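You operate a simulated robot arm through the tools that you are given. There is no shell and no other tool.

Carry out the task below with a simulated two-armed robot. There is one attempt and no reset: what you move stays moved.

Task
Pick up the sand bottle with one hand, pass it to the other hand and put it on the kit trolley shelf. Set down upright: sand bottle.
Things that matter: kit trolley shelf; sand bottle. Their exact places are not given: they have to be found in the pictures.

The check looks at the end state, three seconds after you hand in, the way a careful person would. Anything else that was tipped, shoved, dropped, spilled or broken makes it a failure.

Robot
Two 7-joint arms with two-finger grippers on one trunk, on a base that drives. Base frame: it is fixed to the floor where the robot stands at the start and does not move with it; the origin is under the middle of the robot, x ahead of it, y to its left, z up; the surface under the hand at the start is at about z = 780. Lengths are in mm, angles in degrees, forces in N, time in s.
The left shoulder is at the start at [23, 217, 1080], the right one opposite. With the tool pointing down near the work surface each hand reaches from about 200 to 760 mm from the robot's upright axis, wherever it stands, measured 20 degrees to its own side. Places, roughly: kit trolley shelf (74x24 cm) [2380, 1720, 320]. Payload 2.2 kg a hand.
Tool frame (each hand has its own): the origin (TCP) lies between the finger pads and is the grasp point; the fingertips stand 19 mm ahead of it; z points along the fingers, y is the line along which they close. The gripper opens to 116 mm. The gripper's body begins 70 mm behind the TCP.
Orientation is that of the tool frame in the base frame, as a unit quaternion [x, y, z, w]. With the fingers straight down and closing along the base's y, the tool's x points along the base's -x, its y along +y and its z along -z.

Tools
- The arms move only by the tool nudge_tool. It takes "left_moves", "right_moves" or both (then of equal length, played together; a hand with none holds still); each is one flat list of numbers, 7 for each row, row after row: the shift along the tool's x, y, z in mm, then the turn, a rotation vector about the tool's x, y, z in degrees, then the gripper command, from -1 (fully open) to 1 (shut), values between in proportion. In form: [x, y, z, rx, ry, rz, grip, x, y, z, rx, ry, rz, grip, ...]. A call has 1 to 20 rows; each row is the pose to reach, as a shift and turn from the pose commanded when the call began, along the tool's axes at that moment. A row lasts 0.2 s, in which the tool goes at most 50 mm and 8.6 degrees; a call with a longer step from one row to the next is refused whole, and so is a gripper value outside its range. A pose out of reach is approached as far as the arm can. The call stops where the force on the tool passes 40 N (or 10 N more than at its start, if that is more) or the arm is blocked; 0.2 s more then pass. The fingers move at their own pace and stop on an object; they squeeze with about 23 N. The grip force told is the motor's: it shows also when the fingers shut on nothing. Time passes only in rows, and 0.2 s behind the last, so rows that repeat a pose let the fingers close. It gives the time, the measured TCP pose, the force on the tool (base axes), the opening and the grip force at its end, in the units of the frame above (readings bear some noise), with the torque about the TCP (base axes, N m) and any sound that the robot's microphone picked up.
- Cameras (640 x 400 px; columns grow to the right, rows downward): "scene" is now at [126.9, 55, 1252.8]; the picture's right is [0.50, -0.87, -0.00], its down [-0.52, -0.30, -0.80] and it looks along [0.69, 0.40, -0.60] (base axes); focal length 258 px, centre (320, 200). "left" rides on the left gripper at [69, 15, -97] in its tool frame; the picture's right is [-0.21, 0.98, 0.00], its down [-0.76, -0.17, -0.63] and it looks along [-0.62, -0.14, 0.77] (tool axes); focal length 251 px, centre (320, 200). "right" rides on the right gripper at [69, -15, -97] in its tool frame; the picture's right is [0.21, 0.98, 0.00], its down [-0.76, 0.17, -0.63] and it looks along [-0.62, 0.14, 0.77] (tool axes); focal length 251 px, centre (320, 200).
- get_image(camera): a new picture of that camera. It takes no simulated time.
- lift_body(by): slides the trunk up (or, below 0, down) by that many mm; the arms and the scene camera ride with it, the base frame stays. It gives what a move gives, with no picture.
- drive_base(legs): drives the robot by 1 to 6 legs, each [ahead, left, turn to the left] in mm, mm and degrees, along the robot's own axes; the way and the turn of a leg run together, so that a leg with both is an arc; at most 1500 mm and 180 degrees a leg. The arms and the cameras ride along, it lands a little off, and it stops where it bumps. It gives what a move gives.
- pan_tilt(pan, tilt): turns the head with the scene camera to pan (to the left, within 80 degrees either way) and tilt (down, from -29 to 69), counted from straight ahead of the robot. It gives what a move gives.
- pixel_to_xyz(camera, pixels): there is no depth. For up to 12 entries [column, row, z] of the newest picture of that camera ("zoom" is the newest enlarged one), the place [x, y] in the base frame at which the ray of that pixel passes the height z, good to about 3 mm, but the place of the scene camera against the robot may be out by one fixed shift of up to 18 mm in any direction. It takes no simulated time.
- enlarge(camera, box): a new picture of the part [left, top, right, bottom] of that camera's present view, enlarged. It takes no simulated time.
- close_job(): hands the job in; it is judged then, once.

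Open the grippers and draw the arms clear of the work before you hand the job in, unless the task says otherwise.

The tools are called after "Emit:" as a command line: name --argument value ..., lists and objects as JSON in quotes. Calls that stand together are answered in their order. nudge_tool: Moves the arms, as the interface text tells. Its arguments: {"type":"object","properties":{"left_moves":{"type":"array"},"right_moves":{"type":"array"}},"required":[]} The other tools are called the same way: lift_body (by) slides the trunk up or down; drive_base (legs) drives the base; pan_tilt (pan, tilt) turns the head that bears the scene camera; get_image (camera) takes a picture; pixel_to_xyz (camera, pixels) gives the place at which the rays of pixels pass given heights; enlarge (camera, box) takes an enlarged picture of a part of a camera's view; close_job () hands the job in.

At the start:

```text
t: 0.0
left_tool_pos: [323.1, 412.0, 1016.2]
left_ee_rot: [0.0, 1.0, -0.001, 0.0]
left_ft_force: [0.4, -0.5, 0.5]
left_ft_torque: [0.0, -0.01, 0.0]
left_opening: 116.2
left_finger_force: 0.1
right_tool_pos: [472.9, 2.7, 1097.5]
right_ee_rot: [0.0, 1.0, -0.001, 0.0]
right_ft_force: [0.2, -0.7, -1.1]
right_ft_torque: [-0.01, 0.0, 0.02]
right_opening: 115.8
right_finger_force: 0.1
trunk travel left (down, up): [-225.0, 265.0]
robot x, y, heading: [-3.3, 2.2, 0.1]
head pan, tilt: [30.0, 36.5]
```

scene: 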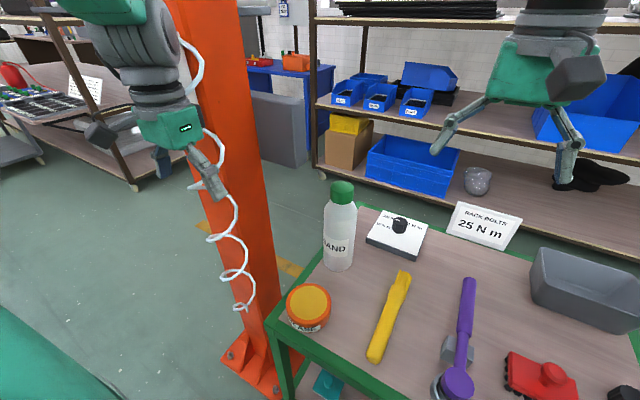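
right: 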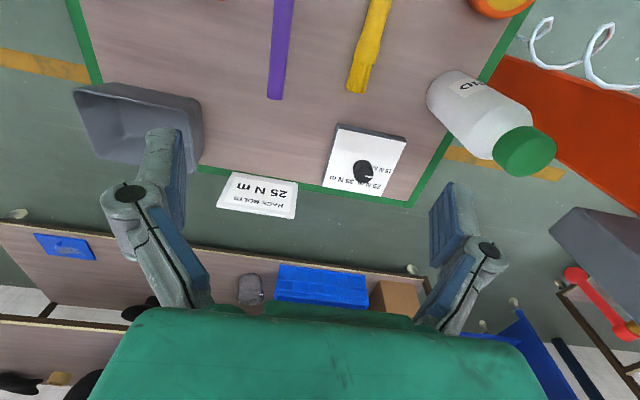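
left: 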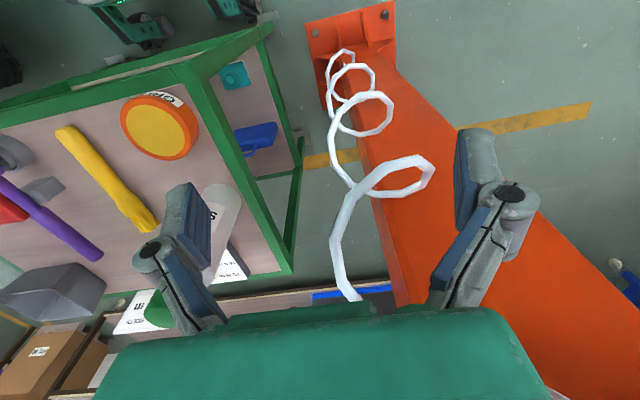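

I see the sand bottle on the table's left edge at about (340,230) in the scene picture, near an orange post with a coiled hose. I first locate its base and cap, and enlarge it.

Emit:
pixel_to_xyz --camera "scene" --pixels '[[338, 265, 780], [343, 190, 980], [322, 240, 850], [357, 240, 850], [308, 320, 780], [400, 240, 780], [275, 325, 780], [365, 205, 780], [400, 275, 780], [372, 355, 780]]'

Emit:
enlarge --camera "scene" --box '[260, 160, 440, 290]'

Emit:
enlarge --camera "right" --box '[400, 40, 580, 200]'

```text
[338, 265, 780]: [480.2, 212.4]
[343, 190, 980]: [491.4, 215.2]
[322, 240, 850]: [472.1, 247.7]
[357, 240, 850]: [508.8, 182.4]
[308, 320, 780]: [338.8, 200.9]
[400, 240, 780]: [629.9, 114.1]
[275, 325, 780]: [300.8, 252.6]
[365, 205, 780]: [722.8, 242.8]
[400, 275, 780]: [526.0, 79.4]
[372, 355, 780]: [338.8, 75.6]
```

```text
3.08 times, centred on (350, 225) of scene
```

zoom: 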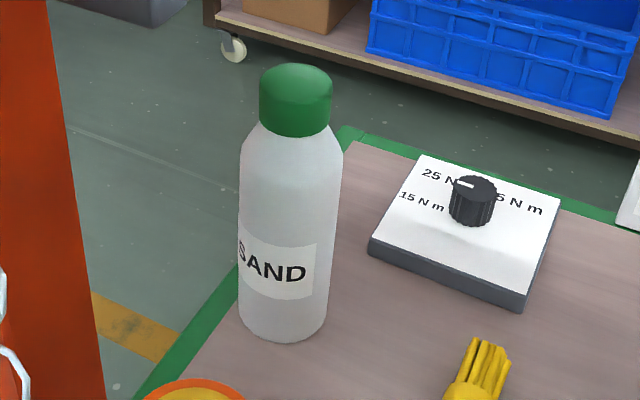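

```text
2.50 times, centred on (490, 120) of right
```

zoom: 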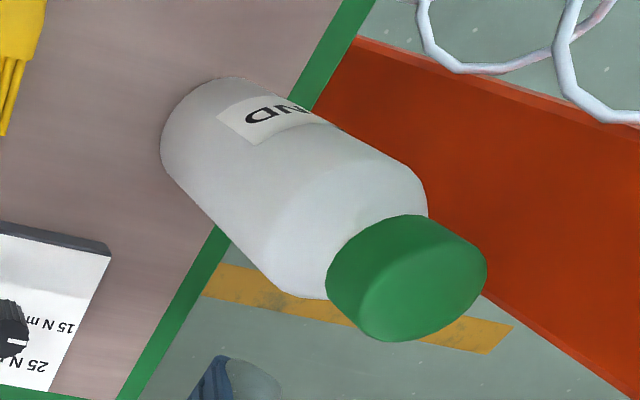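

The bottle stands at about [490, 213], about 205 mm tall and 70 mm wide. Next I look toward the trolley shelf at roughly [2380, 1720, 320], about 36 degrees left.

Emit:
pan_tilt --pan 36 --tilt 18

Emit:
get_image --camera "scene"

```text
t: 0.8
left_tool_pos: [319.7, 410.0, 1017.0]
left_ee_rot: [-0.001, 1.0, 0.0, 0.001]
left_ft_force: [0.1, -0.7, -0.4]
left_ft_torque: [0.0, 0.02, 0.04]
left_opening: 115.9
left_finger_force: 0.0
right_tool_pos: [471.4, 3.8, 1098.6]
right_ee_rot: [0.0, 1.0, 0.0, 0.001]
right_ft_force: [-0.4, -0.4, 0.0]
right_ft_torque: [-0.03, 0.0, 0.0]
right_opening: 116.2
right_finger_force: 0.0
trunk travel left (down, up): [-225.0, 265.0]
robot x, y, heading: [-0.7, -2.6, -0.0]
head pan, tilt: [36.0, 18.0]
```

```text
taken
```

scene: 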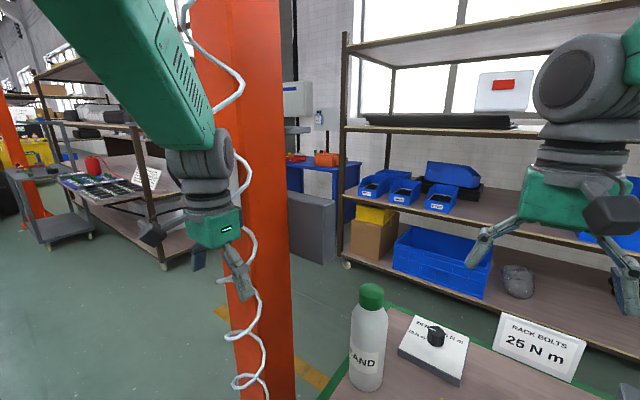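

The trolley should be near the picture's middle, around (310,225), where a grey box-like thing stands partly behind the post. I enlarge that and the left side.

Emit:
enlarge --camera "scene" --box '[250, 120, 400, 280]'

Emit:
enlarge --camera "scene" --box '[0, 130, 240, 280]'

Emit:
pixel_to_xyz --camera "scene" --pixels '[[290, 250, 0], [335, 262, 0], [50, 245, 0], [92, 238, 0], [20, 175, 320], [345, 265, 0], [240, 300, 0], [295, 380, 0]]'

```text
2.50 times, centred on (325, 200) of scene
```

zoom: 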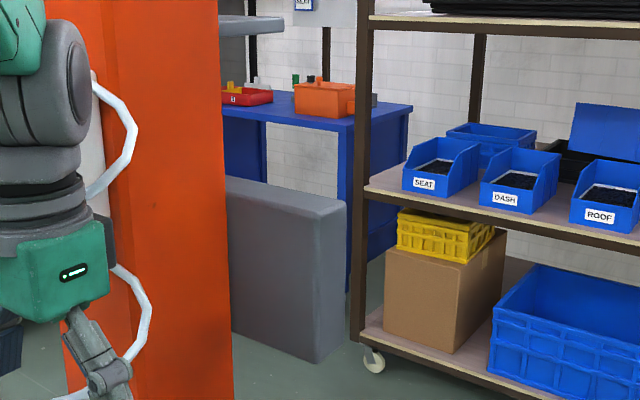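

```text
2.67 times, centred on (120, 205) of scene
```

zoom: 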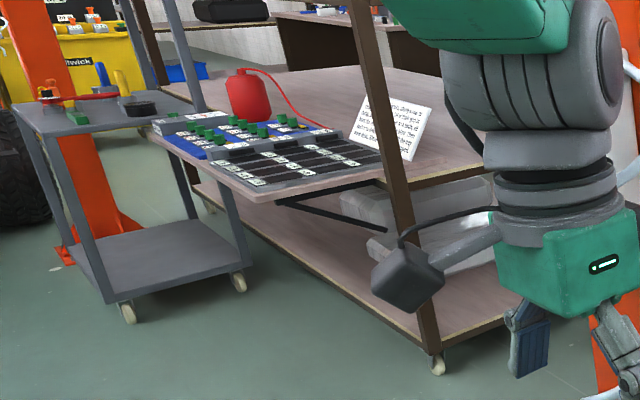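

```text
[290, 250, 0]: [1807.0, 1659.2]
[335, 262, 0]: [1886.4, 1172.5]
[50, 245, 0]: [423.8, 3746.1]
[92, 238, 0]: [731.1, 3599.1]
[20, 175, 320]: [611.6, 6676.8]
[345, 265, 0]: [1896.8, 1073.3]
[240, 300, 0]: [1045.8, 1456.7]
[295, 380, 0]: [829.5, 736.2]
```

The grey block (near corner at about [1886, 1172]) hides what lies behind it, where the shelf should be. I raise the trunk to look over it.

Emit:
lift_body --by 260

Emit:
pan_tilt --pan 38 --tilt 25

Emit:
get_image --camera "scene"

Emit:
enlarge --camera "scene" --box '[240, 100, 400, 240]'

```text
t: 3.5
left_tool_pos: [321.6, 412.9, 1277.3]
left_ee_rot: [-0.001, 1.0, 0.0, 0.0]
left_ft_force: [-0.6, -0.1, 0.3]
left_ft_torque: [-0.02, 0.01, -0.02]
left_opening: 116.1
left_finger_force: 0.2
right_tool_pos: [472.2, 2.5, 1357.4]
right_ee_rot: [0.0, 1.0, 0.0, 0.001]
right_ft_force: [0.8, -0.2, 0.3]
right_ft_torque: [-0.03, -0.02, -0.01]
right_opening: 116.1
right_finger_force: 0.0
trunk travel left (down, up): [-485.0, 5.0]
robot x, y, heading: [2.8, 0.9, 0.3]
head pan, tilt: [36.0, 18.0]
```

```text
t: 4.2
left_tool_pos: [320.7, 411.7, 1276.6]
left_ee_rot: [0.0, 1.0, -0.001, 0.001]
left_ft_force: [0.3, -0.4, 0.0]
left_ft_torque: [0.01, 0.01, 0.01]
left_opening: 116.0
left_finger_force: 0.0
right_tool_pos: [472.9, 2.8, 1358.0]
right_ee_rot: [0.0, 1.0, 0.0, 0.001]
right_ft_force: [-0.6, -0.4, -0.4]
right_ft_torque: [0.02, 0.03, 0.02]
right_opening: 116.1
right_finger_force: 0.1
trunk travel left (down, up): [-485.0, 5.0]
robot x, y, heading: [-2.6, 1.1, 0.2]
head pan, tilt: [38.0, 25.0]
```

```text
taken
```

scene: 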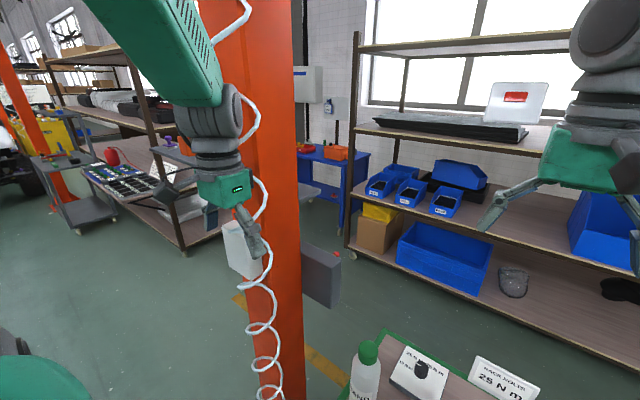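

```text
2.86 times, centred on (320, 170) of scene
```

zoom: 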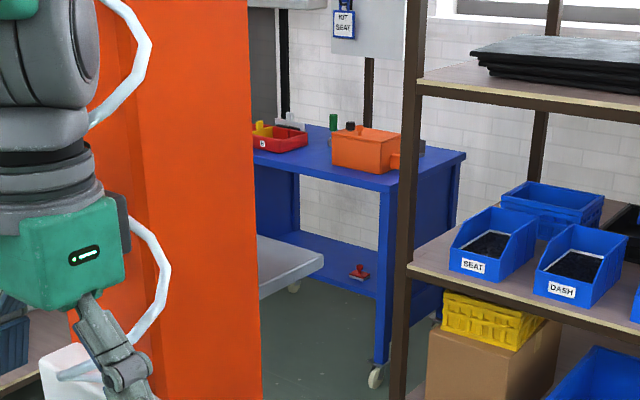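

With the trunk up, a grey kit trolley shows behind the post at (300,190), with a lower shelf and something above it. I will later approach it from the open floor at the left; first I lower the trunk to a good pick height and look at the bottle with the hand cameras.

Emit:
lift_body --by -130

Emit:
get_image --camera "right"

Emit:
get_image --camera "left"

```text
t: 5.8
left_tool_pos: [319.7, 412.3, 1147.0]
left_ee_rot: [0.001, 1.0, -0.001, 0.001]
left_ft_force: [0.4, -0.3, -0.3]
left_ft_torque: [0.01, 0.01, 0.02]
left_opening: 116.3
left_finger_force: 0.1
right_tool_pos: [472.1, 1.3, 1228.9]
right_ee_rot: [0.001, 1.0, 0.0, 0.001]
right_ft_force: [-0.3, 0.1, 0.6]
right_ft_torque: [-0.01, -0.01, 0.0]
right_opening: 116.0
right_finger_force: 0.0
trunk travel left (down, up): [-355.0, 135.0]
robot x, y, heading: [-1.3, -0.7, -0.2]
head pan, tilt: [38.0, 25.0]
```

```text
taken
```

right: 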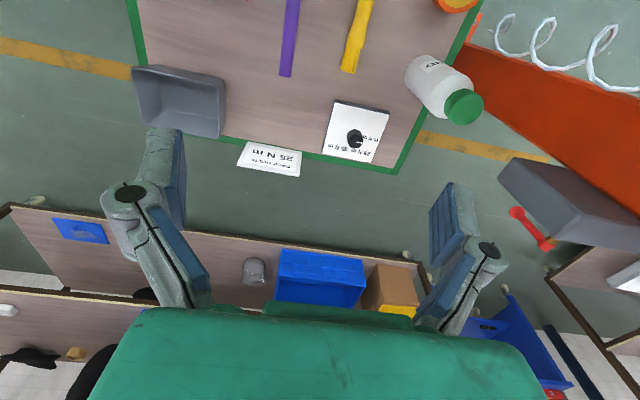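

```text
taken
```

left: 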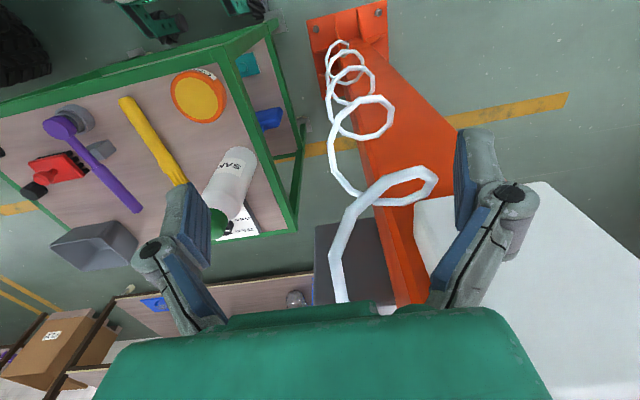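

A white shape at (530,290) appears in the left camera, which I did not see before; I take a fresh scene picture to understand it before moving.

Emit:
pan_tilt --pan 45 --tilt 30

Emit:
get_image --camera "scene"

Emit:
get_image --camera "left"

```text
t: 6.4
left_tool_pos: [319.8, 412.0, 1146.8]
left_ee_rot: [0.0, 1.0, 0.001, 0.002]
left_ft_force: [0.4, -0.6, 1.2]
left_ft_torque: [0.01, -0.01, -0.01]
left_opening: 116.2
left_finger_force: 0.1
right_tool_pos: [472.1, 2.1, 1228.3]
right_ee_rot: [0.0, 1.0, 0.0, 0.001]
right_ft_force: [1.0, 0.1, -0.6]
right_ft_torque: [-0.01, 0.01, 0.02]
right_opening: 115.9
right_finger_force: 0.1
trunk travel left (down, up): [-355.0, 135.0]
robot x, y, heading: [0.0, 2.1, -0.0]
head pan, tilt: [45.0, 30.0]
```

```text
taken
```

scene: 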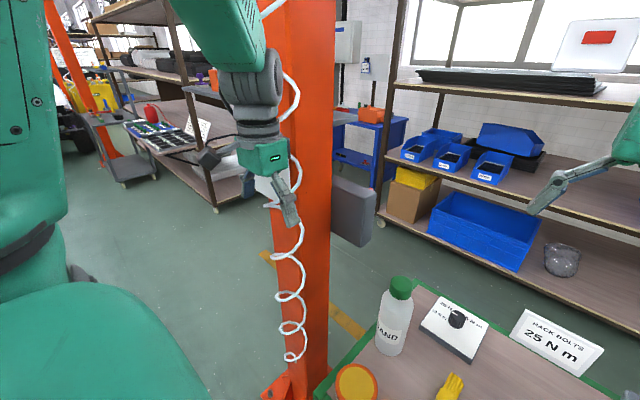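

```text
taken
```

left: 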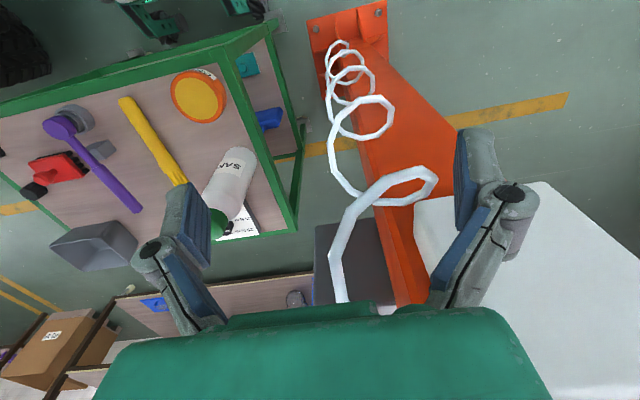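

The grey block seems to be a box mounted on the post at mid-height, near [578, 342], z about 925–1080, not on the floor. I enlarge both views to understand what is around the post.

Emit:
enlarge --camera "scene" --box '[220, 130, 400, 260]'

Emit:
enlarge --camera "left" --box '[300, 160, 640, 400]'

Emit:
enlarge --camera "right" --box '[400, 40, 640, 280]'

Emit:
pixel_to_xyz --camera "right" --pixels '[[500, 180, 925], [500, 180, 1080], [520, 155, 1080], [630, 200, 1080], [440, 75, 0], [470, 30, 0]]'

Emit:
pixel_to_xyz --camera "left" --pixels '[[315, 225, 1080], [375, 215, 1080], [415, 200, 1080], [545, 182, 1080], [310, 20, 0], [385, 0, 0], [335, 110, 0], [455, 115, 0], [389, 60, 0], [413, 200, 925]]'

```text
3.08 times, centred on (310, 195) of scene
```

zoom: 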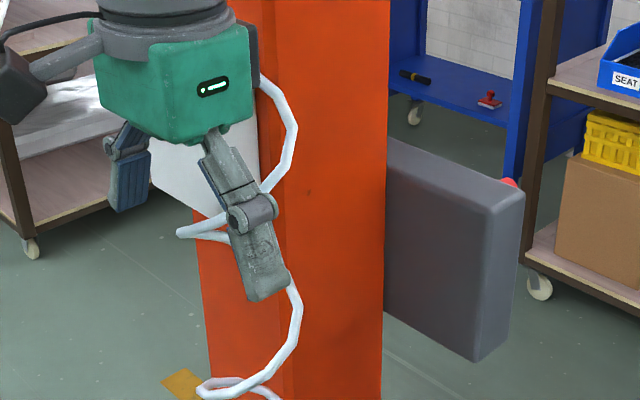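

```text
1.67 times, centred on (470, 280) of left
```

zoom: 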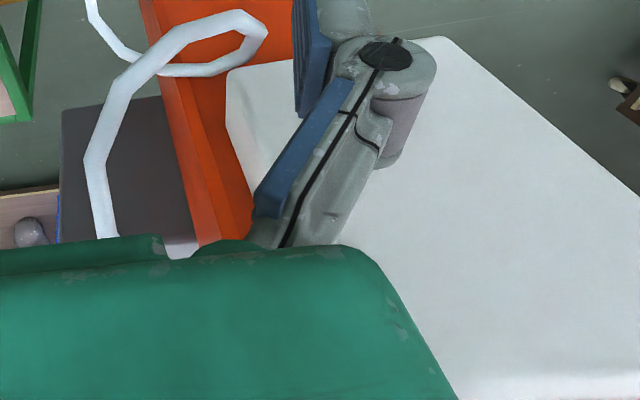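

```text
1.67 times, centred on (520, 160) of right
```

zoom: 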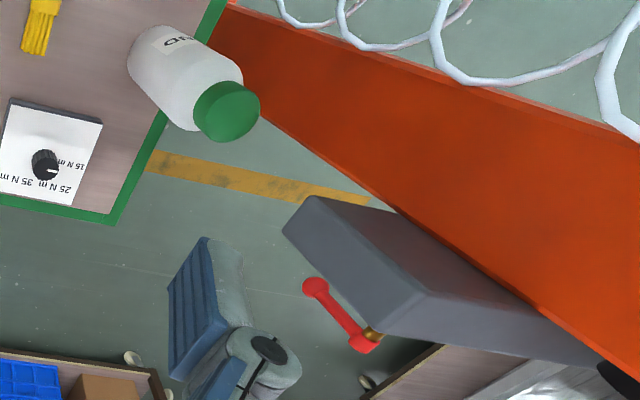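

```text
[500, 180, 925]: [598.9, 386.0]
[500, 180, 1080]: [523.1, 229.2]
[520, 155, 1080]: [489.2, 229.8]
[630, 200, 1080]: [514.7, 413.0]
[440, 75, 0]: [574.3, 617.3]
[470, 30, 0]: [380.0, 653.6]
```

```text
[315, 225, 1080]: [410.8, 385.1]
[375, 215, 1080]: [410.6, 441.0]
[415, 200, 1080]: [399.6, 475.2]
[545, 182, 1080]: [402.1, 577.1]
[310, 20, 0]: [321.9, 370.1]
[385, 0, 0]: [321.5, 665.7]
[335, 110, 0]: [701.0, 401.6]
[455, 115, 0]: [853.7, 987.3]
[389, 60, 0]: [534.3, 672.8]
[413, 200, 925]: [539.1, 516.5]
```

The box is a switch enclosure on the post; the post and hose stand close to the left hand, so I will pick with the right hand from the clear side. I locate the cap at (465,106) and the bottle base at about (418,75) in the right picture.

Emit:
pixel_to_xyz --camera "right" --pixels '[[465, 107, 985], [465, 107, 975], [465, 107, 995], [418, 73, 780], [418, 73, 800], [447, 98, 940], [484, 110, 985], [446, 103, 985]]'

Emit:
enlarge --camera "right" --box '[395, 40, 495, 140]'

```text
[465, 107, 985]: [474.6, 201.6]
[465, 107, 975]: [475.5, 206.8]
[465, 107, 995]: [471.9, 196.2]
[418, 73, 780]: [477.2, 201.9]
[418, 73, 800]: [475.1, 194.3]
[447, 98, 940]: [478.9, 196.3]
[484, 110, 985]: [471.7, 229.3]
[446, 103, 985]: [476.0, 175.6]
```

```text
4.00 times, centred on (445, 90) of right
```

zoom: 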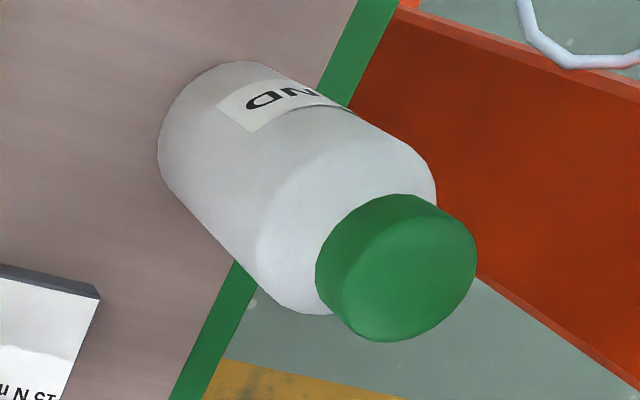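

The bottle axis computes to about [475, 205], cap top near z 985. I move the right hand open above it to z≈1060 (a 203 mm shift in y and 168 mm down), away from the post.

Emit:
nudge_tool --right_moves '[-0.5, 34, 28, 0, 0, 0, -1, -1, 68, 56, 0, 0, 0, -1, -1.5, 102, 84, 0, 0, 0, -1, -2, 136, 112, 0, 0, 0, -1, -2.5, 170, 140, 0, 0, 0, -1, -3, 203, 168, 0, 0, 0, -1, -3, 203, 168, 0, 0, 0, -1]'

Emit:
get_image --camera "right"

Emit:
get_image --camera "scene"

```text
t: 8.0
left_tool_pos: [320.0, 411.5, 1148.2]
left_ee_rot: [-0.001, 1.0, 0.0, 0.001]
left_ft_force: [0.4, -1.0, 0.6]
left_ft_torque: [0.0, 0.0, 0.0]
left_opening: 116.0
left_finger_force: 0.2
right_tool_pos: [474.2, 194.9, 1066.7]
right_ee_rot: [0.001, 1.0, -0.001, 0.001]
right_ft_force: [0.7, 0.1, 0.0]
right_ft_torque: [-0.01, -0.01, -0.05]
right_opening: 116.0
right_finger_force: 0.0
right hand out of reach, approached as far as the arm can: row 6, 7
trunk travel left (down, up): [-355.0, 135.0]
robot x, y, heading: [0.5, -2.6, -0.2]
head pan, tilt: [45.0, 30.0]
```

```text
taken
```

right: 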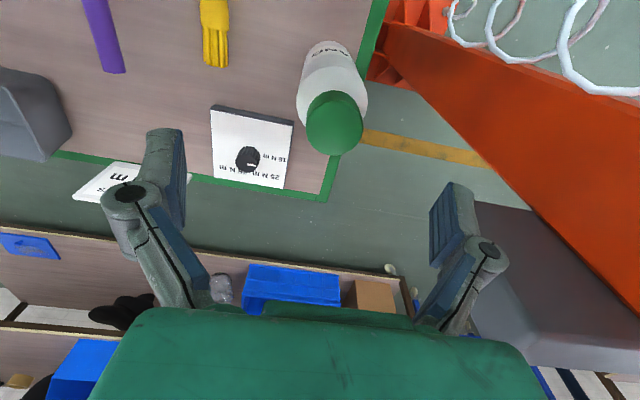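

```text
taken
```

scene: 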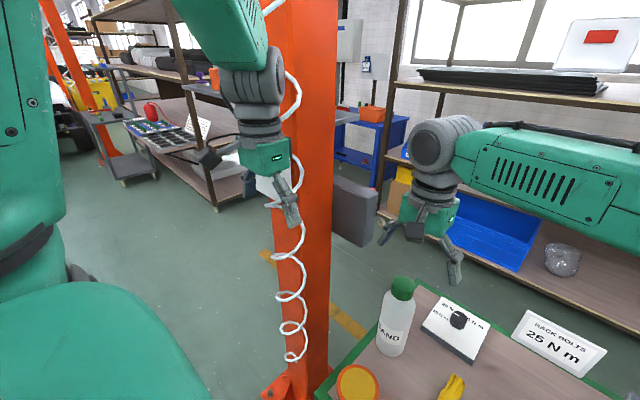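

The right hand stops about 10 mm short in y (it lies at y≈195), and the hose hangs near [350–400, 440], just ahead of the left hand. I draw the left hand back and the right hand to the right, then I will turn the base a little left to get the bottle within the right hand's reach.

Emit:
nudge_tool --left_moves '[30, 0, 0, 0, 0, 0, -1, 60, 0, 0, 0, 0, 0, -1, 60, 0, 0, 0, 0, 0, -1]' --right_moves '[0, -40, 0, 0, 0, 0, -1, 0, -80, 0, 0, 0, 0, -1, 0, -80, 0, 0, 0, 0, -1]'

Emit:
pan_tilt --pan 50 --tilt 55

Emit:
get_image --camera "scene"

Emit:
get_image --camera "left"

```text
t: 8.8
left_tool_pos: [263.1, 416.0, 1145.4]
left_ee_rot: [-0.001, 1.0, -0.011, 0.0]
left_ft_force: [0.8, 0.7, -0.3]
left_ft_torque: [-0.01, 0.02, 0.0]
left_opening: 116.1
left_finger_force: 0.1
right_tool_pos: [475.8, 116.6, 1066.4]
right_ee_rot: [0.0, 1.0, -0.001, 0.001]
right_ft_force: [0.1, -0.2, -0.7]
right_ft_torque: [-0.01, 0.05, -0.01]
right_opening: 116.0
right_finger_force: 0.0
trunk travel left (down, up): [-355.0, 135.0]
robot x, y, heading: [3.3, -0.2, -0.1]
head pan, tilt: [45.0, 30.0]
```

```text
t: 9.7
left_tool_pos: [264.0, 413.3, 1147.0]
left_ee_rot: [-0.001, 1.0, -0.005, 0.0]
left_ft_force: [-0.5, 0.3, -0.7]
left_ft_torque: [0.0, 0.02, 0.0]
left_opening: 116.0
left_finger_force: 0.0
right_tool_pos: [474.4, 113.6, 1068.7]
right_ee_rot: [-0.001, 1.0, -0.001, 0.001]
right_ft_force: [0.1, -1.0, -0.7]
right_ft_torque: [0.0, -0.01, 0.03]
right_opening: 115.9
right_finger_force: 0.0
trunk travel left (down, up): [-355.0, 135.0]
robot x, y, heading: [-0.3, 3.4, 0.2]
head pan, tilt: [50.0, 55.0]
```

```text
taken
```

scene: 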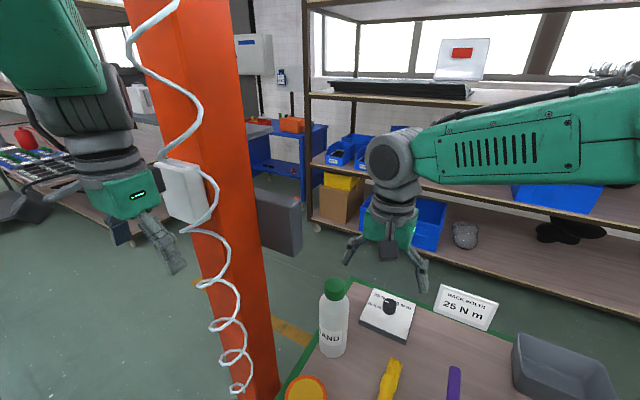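

```text
taken
```

left: 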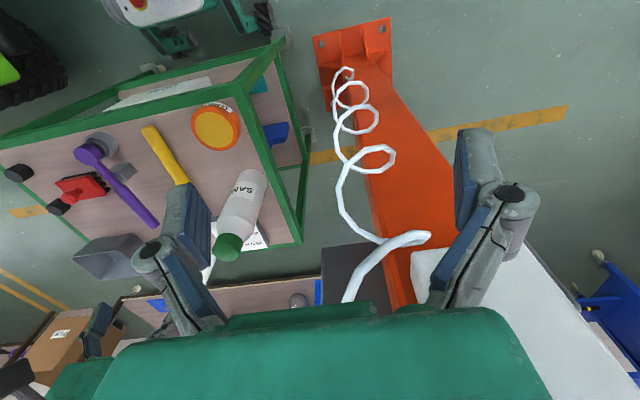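

The scene picture does not look like tilt 55; I take it again to check it.

Emit:
get_image --camera "scene"

Emit:
pixel_to_xyz --camera "scene" --pixels '[[335, 290, 985], [333, 350, 780], [238, 388, 586], [260, 390, 0]]'

```text
taken
```

scene: 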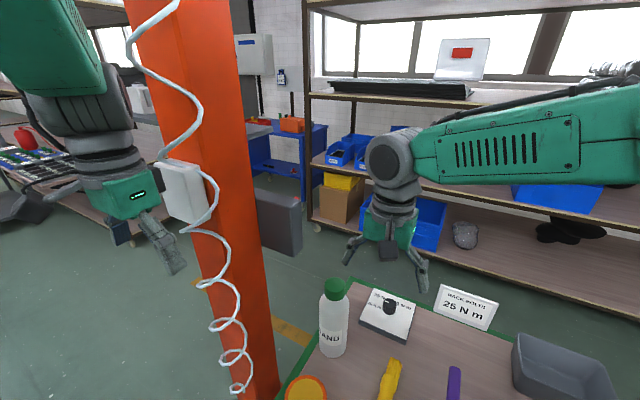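

```text
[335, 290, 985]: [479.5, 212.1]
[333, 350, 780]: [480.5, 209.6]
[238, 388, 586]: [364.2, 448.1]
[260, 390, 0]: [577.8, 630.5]
```

The geometry still gives the bottle at about [480, 211] and the hose end at [364, 448, 586]. I re-aim the head downward toward the post's foot to see the floor obstacles.

Emit:
pan_tilt --pan 45 --tilt 60

Emit:
get_image --camera "scene"

```text
t: 10.4
left_tool_pos: [262.6, 411.6, 1148.1]
left_ee_rot: [-0.001, 1.0, -0.007, 0.001]
left_ft_force: [-0.5, -0.1, -0.2]
left_ft_torque: [0.0, -0.02, 0.0]
left_opening: 115.9
left_finger_force: 0.0
right_tool_pos: [474.1, 112.1, 1069.2]
right_ee_rot: [0.0, 1.0, -0.001, 0.001]
right_ft_force: [0.1, 0.1, 0.2]
right_ft_torque: [0.01, 0.0, 0.01]
right_opening: 116.1
right_finger_force: 0.0
trunk travel left (down, up): [-355.0, 135.0]
robot x, y, heading: [-0.0, 1.5, -0.1]
head pan, tilt: [45.0, 60.0]
```

```text
taken
```

scene: 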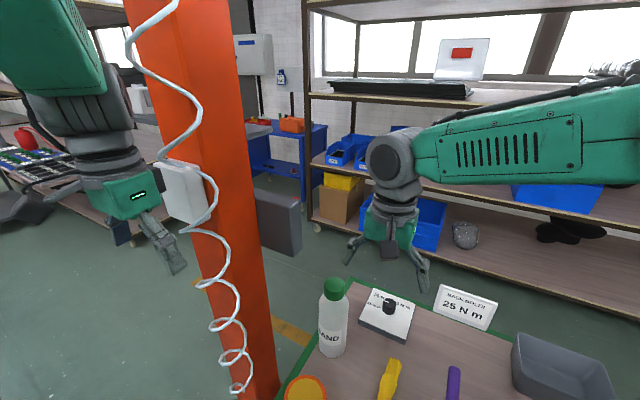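

The picture has not changed although the head was told to move; I check the ray directions of the picture centre to see where the camera really points.

Emit:
pixel_to_xyz --camera "scene" --pixels '[[320, 200, 0], [320, 200, 800], [320, 300, 800], [320, 300, 0], [560, 200, 800], [80, 200, 800], [232, 390, 586], [230, 356, 660], [196, 231, 1000], [213, 220, 1000]]'

Emit:
pan_tilt --pan 30 --tilt 45

Emit:
get_image --camera "scene"

```text
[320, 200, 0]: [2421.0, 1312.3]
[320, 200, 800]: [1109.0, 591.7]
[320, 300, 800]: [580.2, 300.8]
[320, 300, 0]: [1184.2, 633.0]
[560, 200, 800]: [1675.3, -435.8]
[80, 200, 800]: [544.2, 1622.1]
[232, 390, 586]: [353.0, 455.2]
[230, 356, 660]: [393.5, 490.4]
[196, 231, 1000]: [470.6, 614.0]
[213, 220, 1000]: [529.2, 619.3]
```

```text
t: 11.2
left_tool_pos: [263.8, 413.1, 1148.8]
left_ee_rot: [0.001, 1.0, -0.001, 0.001]
left_ft_force: [0.4, -0.2, -0.1]
left_ft_torque: [-0.03, 0.0, 0.03]
left_opening: 116.0
left_finger_force: 0.1
right_tool_pos: [474.5, 111.8, 1069.4]
right_ee_rot: [0.0, 1.0, 0.0, 0.001]
right_ft_force: [0.0, 0.3, -1.2]
right_ft_torque: [-0.01, -0.03, 0.0]
right_opening: 116.1
right_finger_force: 0.0
trunk travel left (down, up): [-355.0, 135.0]
robot x, y, heading: [1.1, 2.3, -0.0]
head pan, tilt: [30.0, 45.0]
```

```text
taken
```

scene: 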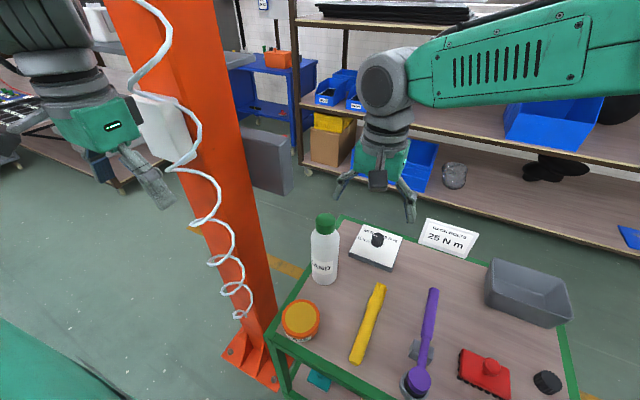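

The camera now moved. I check its true direction again.

Emit:
pixel_to_xyz --camera "scene" --pixels '[[320, 200, 0], [320, 200, 800], [326, 218, 985], [323, 279, 780], [240, 316, 586], [265, 380, 0], [226, 352, 0], [305, 360, 0]]'

Emit:
get_image --camera "scene"

```text
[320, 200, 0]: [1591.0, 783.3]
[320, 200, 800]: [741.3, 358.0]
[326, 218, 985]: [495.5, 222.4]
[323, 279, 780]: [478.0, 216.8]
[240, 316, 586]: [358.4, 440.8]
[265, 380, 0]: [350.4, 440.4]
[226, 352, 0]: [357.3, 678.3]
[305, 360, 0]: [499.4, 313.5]
```

```text
taken
```

scene: 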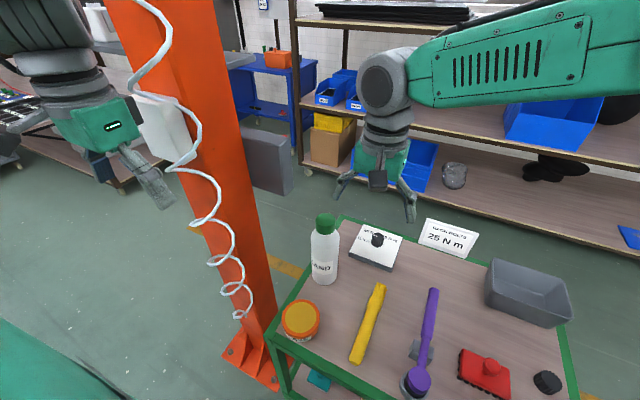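

The camera's true direction (about pan 27, tilt 40) differs from what is reported; I repeat the command to see whether the head is still settling.

Emit:
pan_tilt --pan 30 --tilt 45

Emit:
get_image --camera "scene"

Emit:
pixel_to_xyz --camera "scene" --pixels '[[320, 200, 0], [320, 200, 800]]'

```text
t: 11.8
left_tool_pos: [262.6, 411.7, 1147.7]
left_ee_rot: [0.0, 1.0, -0.001, 0.001]
left_ft_force: [-0.8, 0.8, -0.2]
left_ft_torque: [0.02, -0.01, 0.01]
left_opening: 115.6
left_finger_force: 0.1
right_tool_pos: [473.9, 112.9, 1068.5]
right_ee_rot: [0.0, 1.0, 0.001, 0.001]
right_ft_force: [-0.8, 0.6, 0.2]
right_ft_torque: [-0.01, -0.02, -0.02]
right_opening: 115.9
right_finger_force: 0.0
trunk travel left (down, up): [-355.0, 135.0]
robot x, y, heading: [-3.5, -0.5, -0.2]
head pan, tilt: [30.0, 45.0]
```

```text
taken
```

scene: 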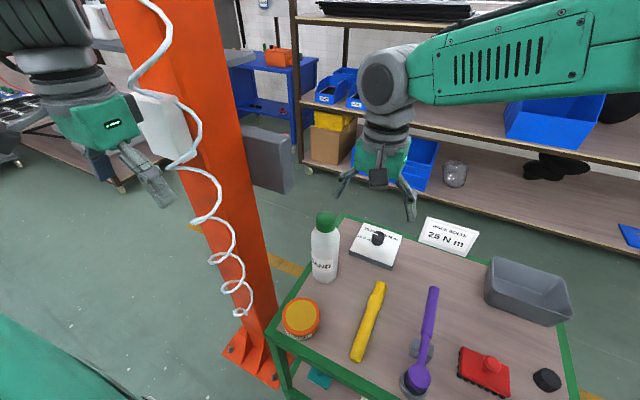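

```text
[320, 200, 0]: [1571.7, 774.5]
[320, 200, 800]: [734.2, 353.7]
```

The pixel geometry stays consistent, so I go on. The right hand is clear at [474, 112, 1069]; I turn the base 8 degrees left, which swings the left hand away from the hose and brings the bottle within the right hand's reach.

Emit:
drive_base --legs '[[0, 0, 8]]'

Emit:
get_image --camera "right"

Emit:
get_image --camera "scene"

```text
t: 12.8
left_tool_pos: [204.2, 441.2, 1149.0]
left_ee_rot: [-0.07, 0.998, -0.001, 0.001]
left_ft_force: [0.2, -0.2, 0.3]
left_ft_torque: [0.04, -0.02, -0.01]
left_opening: 116.0
left_finger_force: 0.1
right_tool_pos: [454.5, 172.8, 1068.4]
right_ee_rot: [-0.069, 0.998, 0.001, 0.001]
right_ft_force: [0.3, -0.3, -0.2]
right_ft_torque: [0.01, 0.02, 0.01]
right_opening: 116.1
right_finger_force: 0.1
trunk travel left (down, up): [-355.0, 135.0]
robot x, y, heading: [-0.7, -3.3, 7.9]
head pan, tilt: [30.0, 45.0]
```

```text
taken
```

right: 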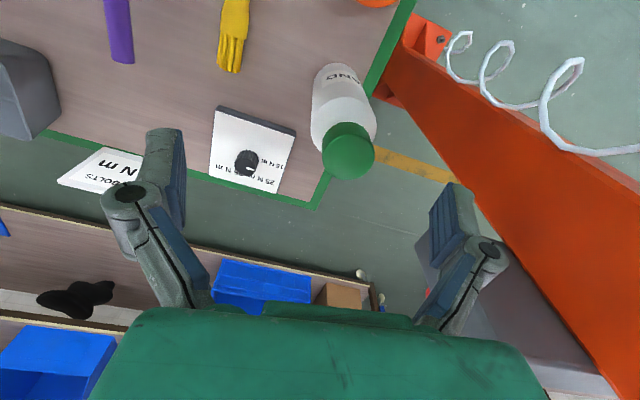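

```text
taken
```

scene: 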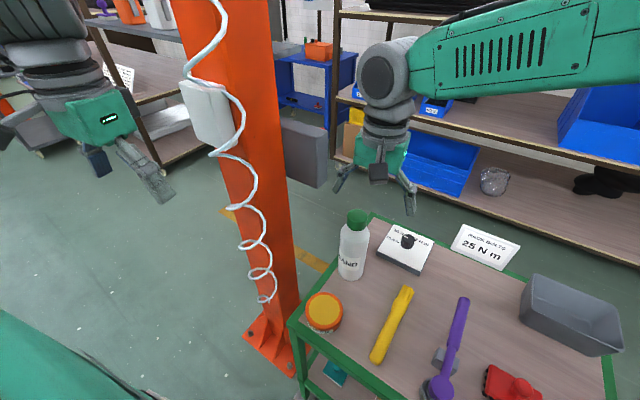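

The robot now heads 7.9° left and the right hand is at [454.5, 172.8, 1068]. I read the cap at (349,155) and the bottle's base near (338,90) in the right picture.

Emit:
enlarge --camera "right" --box '[290, 50, 400, 190]'

Emit:
pixel_to_xyz --camera "right" --pixels '[[349, 158, 985], [320, 156, 980], [376, 156, 980], [349, 179, 985], [349, 132, 985], [312, 100, 840], [368, 100, 840], [341, 66, 780]]'

```text
2.86 times, centred on (345, 120) of right
```

zoom: 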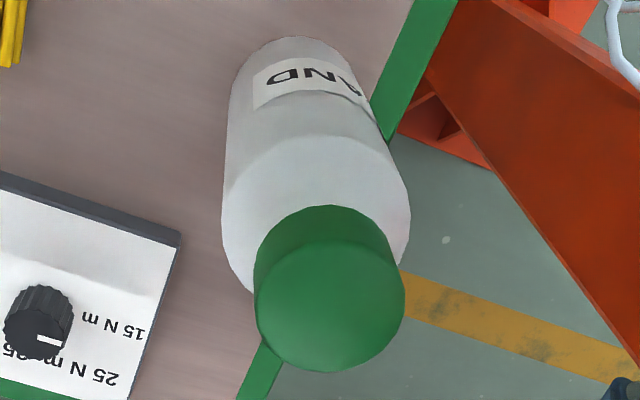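

```text
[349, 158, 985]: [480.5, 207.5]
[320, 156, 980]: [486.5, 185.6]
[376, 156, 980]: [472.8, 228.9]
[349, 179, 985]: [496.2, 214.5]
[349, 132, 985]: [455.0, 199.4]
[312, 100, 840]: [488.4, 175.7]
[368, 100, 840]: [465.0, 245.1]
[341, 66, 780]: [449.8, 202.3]
```

The cap axis computes to about [480, 206] with its top near z 985 and a diameter of about 43 mm. I move over it and come down to just above the cap (TCP z≈1015), then check.

Emit:
nudge_tool --right_moves '[-15, 15, 0, 0, 0, 0, -1, -29.8, 29.4, 10, 0, 0, 0, -1, -29.8, 29.4, 35, 0, 0, 0, -1, -29.8, 29.4, 53, 0, 0, 0, -1, -29.8, 29.4, 53, 0, 0, 0, -1]'

Emit:
get_image --camera "right"

Emit:
get_image --camera "scene"

```text
t: 14.0
left_tool_pos: [202.5, 437.9, 1151.7]
left_ee_rot: [-0.069, 0.998, 0.001, 0.003]
left_ft_force: [-0.7, -0.9, -0.1]
left_ft_torque: [0.01, 0.01, -0.02]
left_opening: 116.2
left_finger_force: 0.0
right_tool_pos: [482.3, 202.2, 1021.8]
right_ee_rot: [-0.064, 0.998, 0.005, 0.003]
right_ft_force: [0.3, -0.5, 1.3]
right_ft_torque: [-0.02, 0.05, 0.02]
right_opening: 115.9
right_finger_force: 0.1
trunk travel left (down, up): [-355.0, 135.0]
robot x, y, heading: [3.7, -1.6, 8.1]
head pan, tilt: [30.0, 45.0]
```

```text
taken
```

right: 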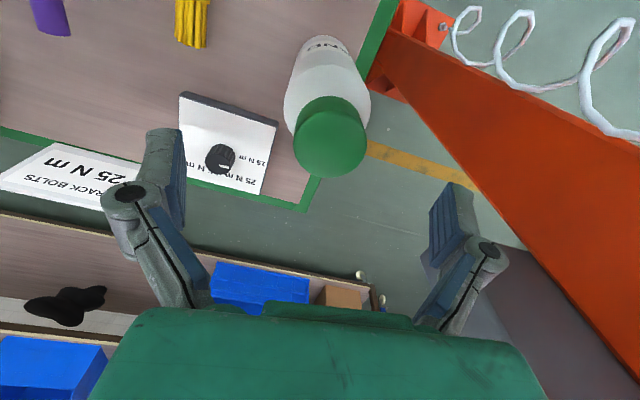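

```text
taken
```

scene: 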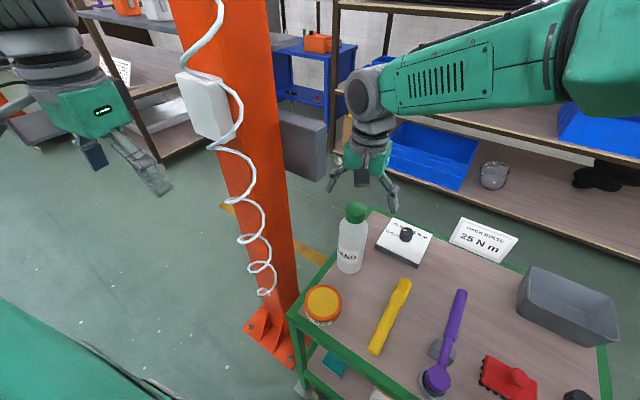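

The hand is at [482, 202, 1022] and the cap shows at about (330,141), slightly toward +y and toward the robot. I compute it exactly.

Emit:
enlarge --camera "right" --box '[270, 70, 390, 190]'

Emit:
pixel_to_xyz --camera "right" --pixels '[[330, 141, 985], [293, 135, 980], [367, 135, 980], [330, 177, 985], [330, 141, 990]]'

```text
3.33 times, centred on (330, 130) of right
```

zoom: 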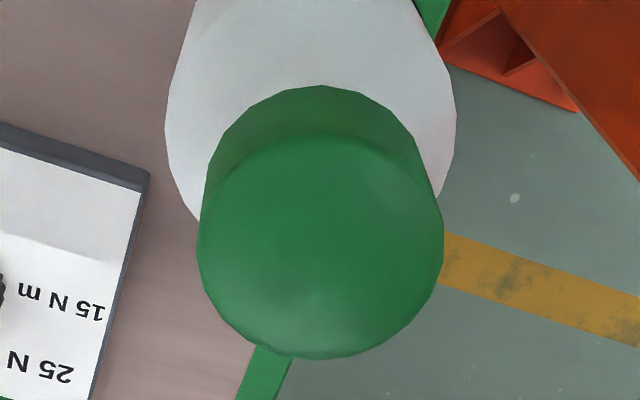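

```text
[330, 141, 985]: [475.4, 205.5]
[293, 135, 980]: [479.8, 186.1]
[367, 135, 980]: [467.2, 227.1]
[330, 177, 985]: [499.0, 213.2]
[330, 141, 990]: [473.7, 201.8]
```

The cap centre refines to about [477, 206]. I hold still for a moment to see whether the hand settles at its commanded pose.

Emit:
nudge_tool --right_moves '[0, 0, 0, 0, 0, 0, -1, 0, 0, 0, 0, 0, 0, -1]'

```text
t: 14.6
left_tool_pos: [200.5, 438.6, 1150.1]
left_ee_rot: [-0.071, 0.997, -0.005, 0.002]
left_ft_force: [0.8, 0.8, 0.6]
left_ft_torque: [0.03, 0.0, -0.04]
left_opening: 116.0
left_finger_force: 0.1
right_tool_pos: [479.4, 204.0, 1015.5]
right_ee_rot: [-0.067, 0.998, 0.002, 0.001]
right_ft_force: [-0.7, -0.5, 0.2]
right_ft_torque: [0.01, 0.01, 0.01]
right_opening: 116.1
right_finger_force: 0.1
trunk travel left (down, up): [-355.0, 135.0]
robot x, y, heading: [0.2, -4.2, 8.1]
head pan, tilt: [30.0, 45.0]
```

It settled at [479.4, 204, 1015.5]. I shift 2 mm each way and descend to TCP z≈967 so the fingers straddle the cap.

Emit:
nudge_tool --right_moves '[2.1, 2.3, 12, 0, 0, 0, -1, 2.1, 2.3, 24, 0, 0, 0, -1, 2.1, 2.3, 36, 0, 0, 0, -1, 2.1, 2.3, 48, 0, 0, 0, -1, 2.1, 2.3, 48, 0, 0, 0, -1, 2.1, 2.3, 48, 0, 0, 0, -1]'

Emit:
get_image --camera "right"

Emit:
enlarge --camera "scene" --box '[300, 150, 440, 290]'

```text
t: 16.0
left_tool_pos: [201.1, 439.5, 1150.0]
left_ee_rot: [-0.07, 0.998, -0.002, 0.002]
left_ft_force: [0.4, -0.4, 0.2]
left_ft_torque: [0.02, -0.02, -0.02]
left_opening: 115.8
left_finger_force: 0.2
right_tool_pos: [475.3, 209.2, 971.1]
right_ee_rot: [-0.069, 0.998, 0.001, 0.002]
right_ft_force: [0.2, 0.6, 0.4]
right_ft_torque: [0.0, -0.02, 0.0]
right_opening: 116.1
right_finger_force: 0.1
trunk travel left (down, up): [-355.0, 135.0]
robot x, y, heading: [-3.3, -1.3, 8.1]
head pan, tilt: [30.0, 45.0]
```

```text
taken
```

right: 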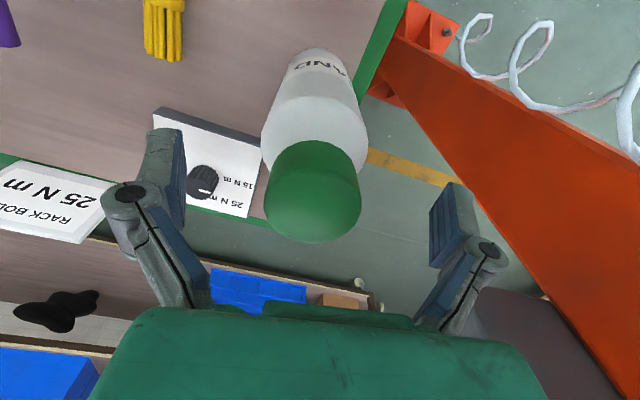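

```text
2.86 times, centred on (370, 220) of scene
```

zoom: 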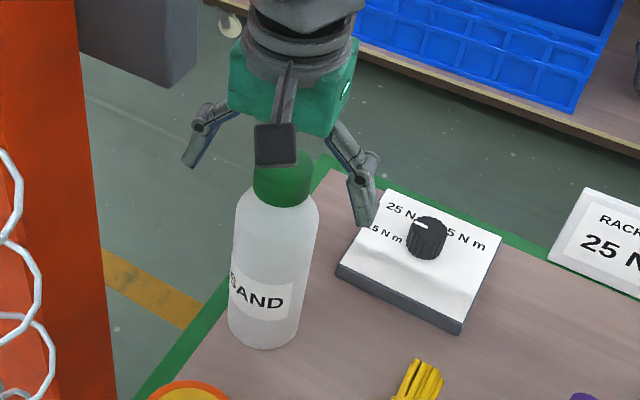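

The cap disc centre shows at about (313,203), roughly 3 mm off; I correct by (+3, -3) and close the fingers on the cap.

Emit:
nudge_tool --right_moves '[3, -3, 1, 0, 0, 0, -1, 3, -3, 1, 0, 0, 0, -0.2, 3, -3, 1, 0, 0, 0, 0.1, 3, -3, 1, 0, 0, 0, 1, 3, -3, 1, 0, 0, 0, 1, 3, -3, 1, 0, 0, 0, 1]'

Emit:
get_image --camera "right"

Emit:
enlarge --camera "scene" --box '[300, 150, 440, 290]'

```text
t: 17.4
left_tool_pos: [200.7, 440.5, 1149.9]
left_ee_rot: [-0.071, 0.998, -0.002, 0.002]
left_ft_force: [-0.6, 1.0, -1.1]
left_ft_torque: [0.03, 0.0, 0.0]
left_opening: 116.0
left_finger_force: 0.0
right_tool_pos: [472.6, 207.0, 969.7]
right_ee_rot: [-0.069, 0.998, 0.002, 0.002]
right_ft_force: [-3.0, 0.2, 0.0]
right_ft_torque: [-0.01, 0.24, 0.01]
right_opening: 55.9
right_finger_force: 23.1
trunk travel left (down, up): [-355.0, 135.0]
robot x, y, heading: [-0.1, -1.5, 7.8]
head pan, tilt: [30.0, 45.0]
```

```text
taken
```

right: 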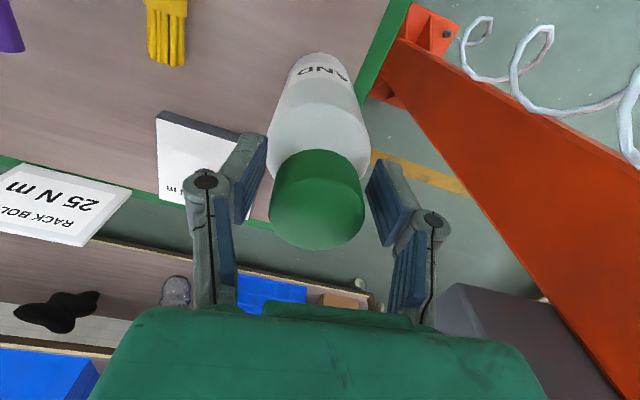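

```text
2.86 times, centred on (370, 220) of scene
```

zoom: 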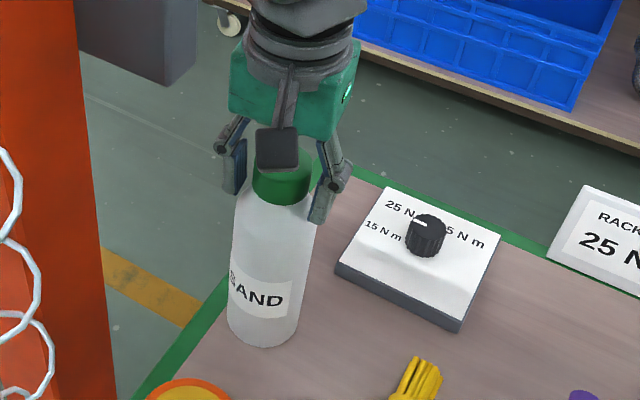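

The fingers stopped at 55.9 mm, wider than the 43 mm cap: the tips caught the sloping shoulder below it. I open, rise 10 mm and close again on the cap itself.

Emit:
nudge_tool --right_moves '[0, 0, 0, 0, 0, 0, 0, 0, 0, 0, 0, 0, 0, -0.3, 0, 0, -5, 0, 0, 0, -0.3, 0, 0, -10, 0, 0, 0, -0.3, 0, 0, -10, 0, 0, 0, -0.3]'

Emit:
get_image --camera "right"

Emit:
enlarge --camera "scene" --box '[300, 150, 440, 290]'

```text
t: 18.6
left_tool_pos: [201.9, 440.5, 1149.8]
left_ee_rot: [-0.07, 0.998, -0.001, 0.002]
left_ft_force: [-0.5, -0.2, 0.2]
left_ft_torque: [0.0, -0.03, -0.03]
left_opening: 116.0
left_finger_force: 0.1
right_tool_pos: [474.7, 204.7, 977.6]
right_ee_rot: [-0.069, 0.998, 0.001, 0.002]
right_ft_force: [0.2, -0.1, 0.0]
right_ft_torque: [-0.01, -0.02, 0.0]
right_opening: 75.5
right_finger_force: 0.1
trunk travel left (down, up): [-355.0, 135.0]
robot x, y, heading: [0.4, 0.7, 8.1]
head pan, tilt: [30.0, 45.0]
```

```text
taken
```

right: 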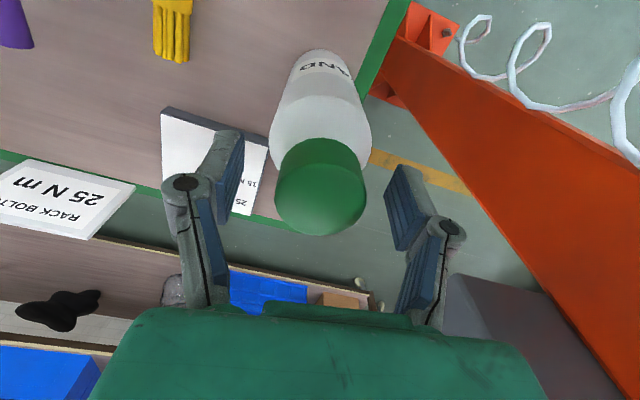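

```text
2.86 times, centred on (370, 220) of scene
```

zoom: 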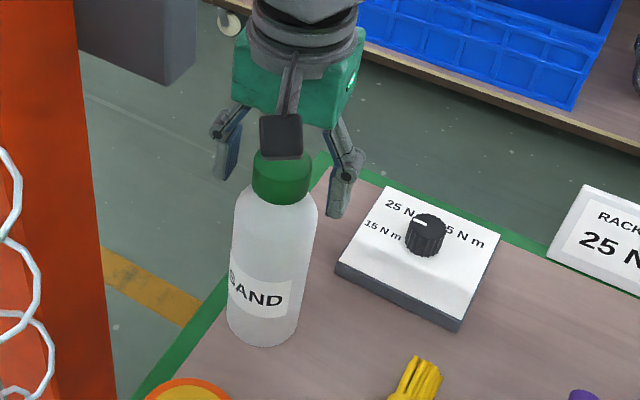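

The cap is now centred at about (320,197) with tips near z 959. I raise another 2 mm and close.

Emit:
nudge_tool --right_moves '[0, 0, -2, 0, 0, 0, -0.3, 0, 0, -2, 0, 0, 0, 0.1, 0, 0, -2, 0, 0, 0, 0.5, 0, 0, -2, 0, 0, 0, 1, 0, 0, -2, 0, 0, 0, 1, 0, 0, -2, 0, 0, 0, 1]'

Emit:
get_image --camera "right"

Emit:
enlarge --camera "scene" --box '[300, 150, 440, 290]'

```text
t: 20.0
left_tool_pos: [200.7, 440.9, 1149.9]
left_ee_rot: [-0.069, 0.998, -0.002, 0.002]
left_ft_force: [0.2, 0.3, 0.7]
left_ft_torque: [-0.01, 0.0, 0.04]
left_opening: 116.2
left_finger_force: 0.1
right_tool_pos: [474.5, 205.9, 979.3]
right_ee_rot: [-0.069, 0.998, 0.002, 0.001]
right_ft_force: [-0.4, 0.8, 1.8]
right_ft_torque: [0.02, 0.0, -0.03]
right_opening: 52.2
right_finger_force: 22.5
trunk travel left (down, up): [-355.0, 135.0]
robot x, y, heading: [3.2, 1.3, 8.3]
head pan, tilt: [30.0, 45.0]
```

```text
taken
```

right: 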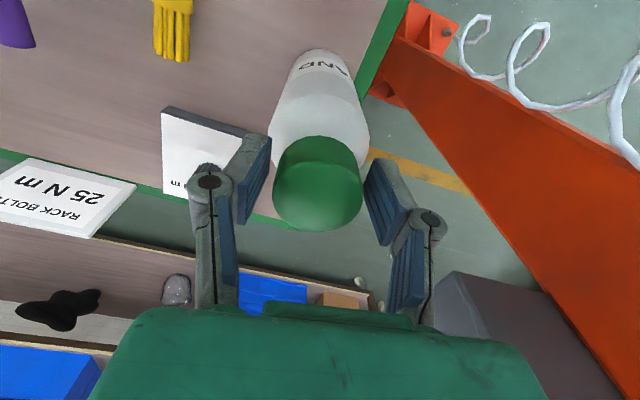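

```text
2.86 times, centred on (370, 220) of scene
```

zoom: 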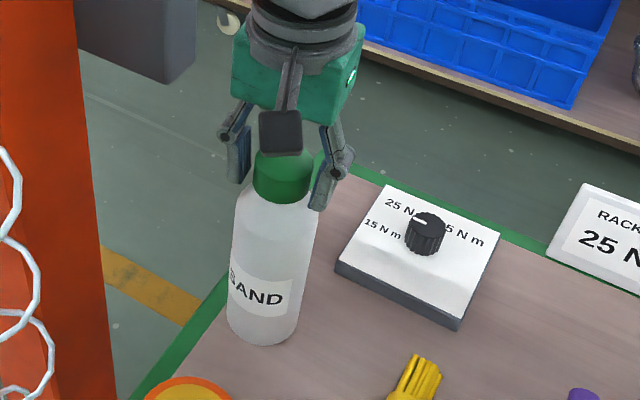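

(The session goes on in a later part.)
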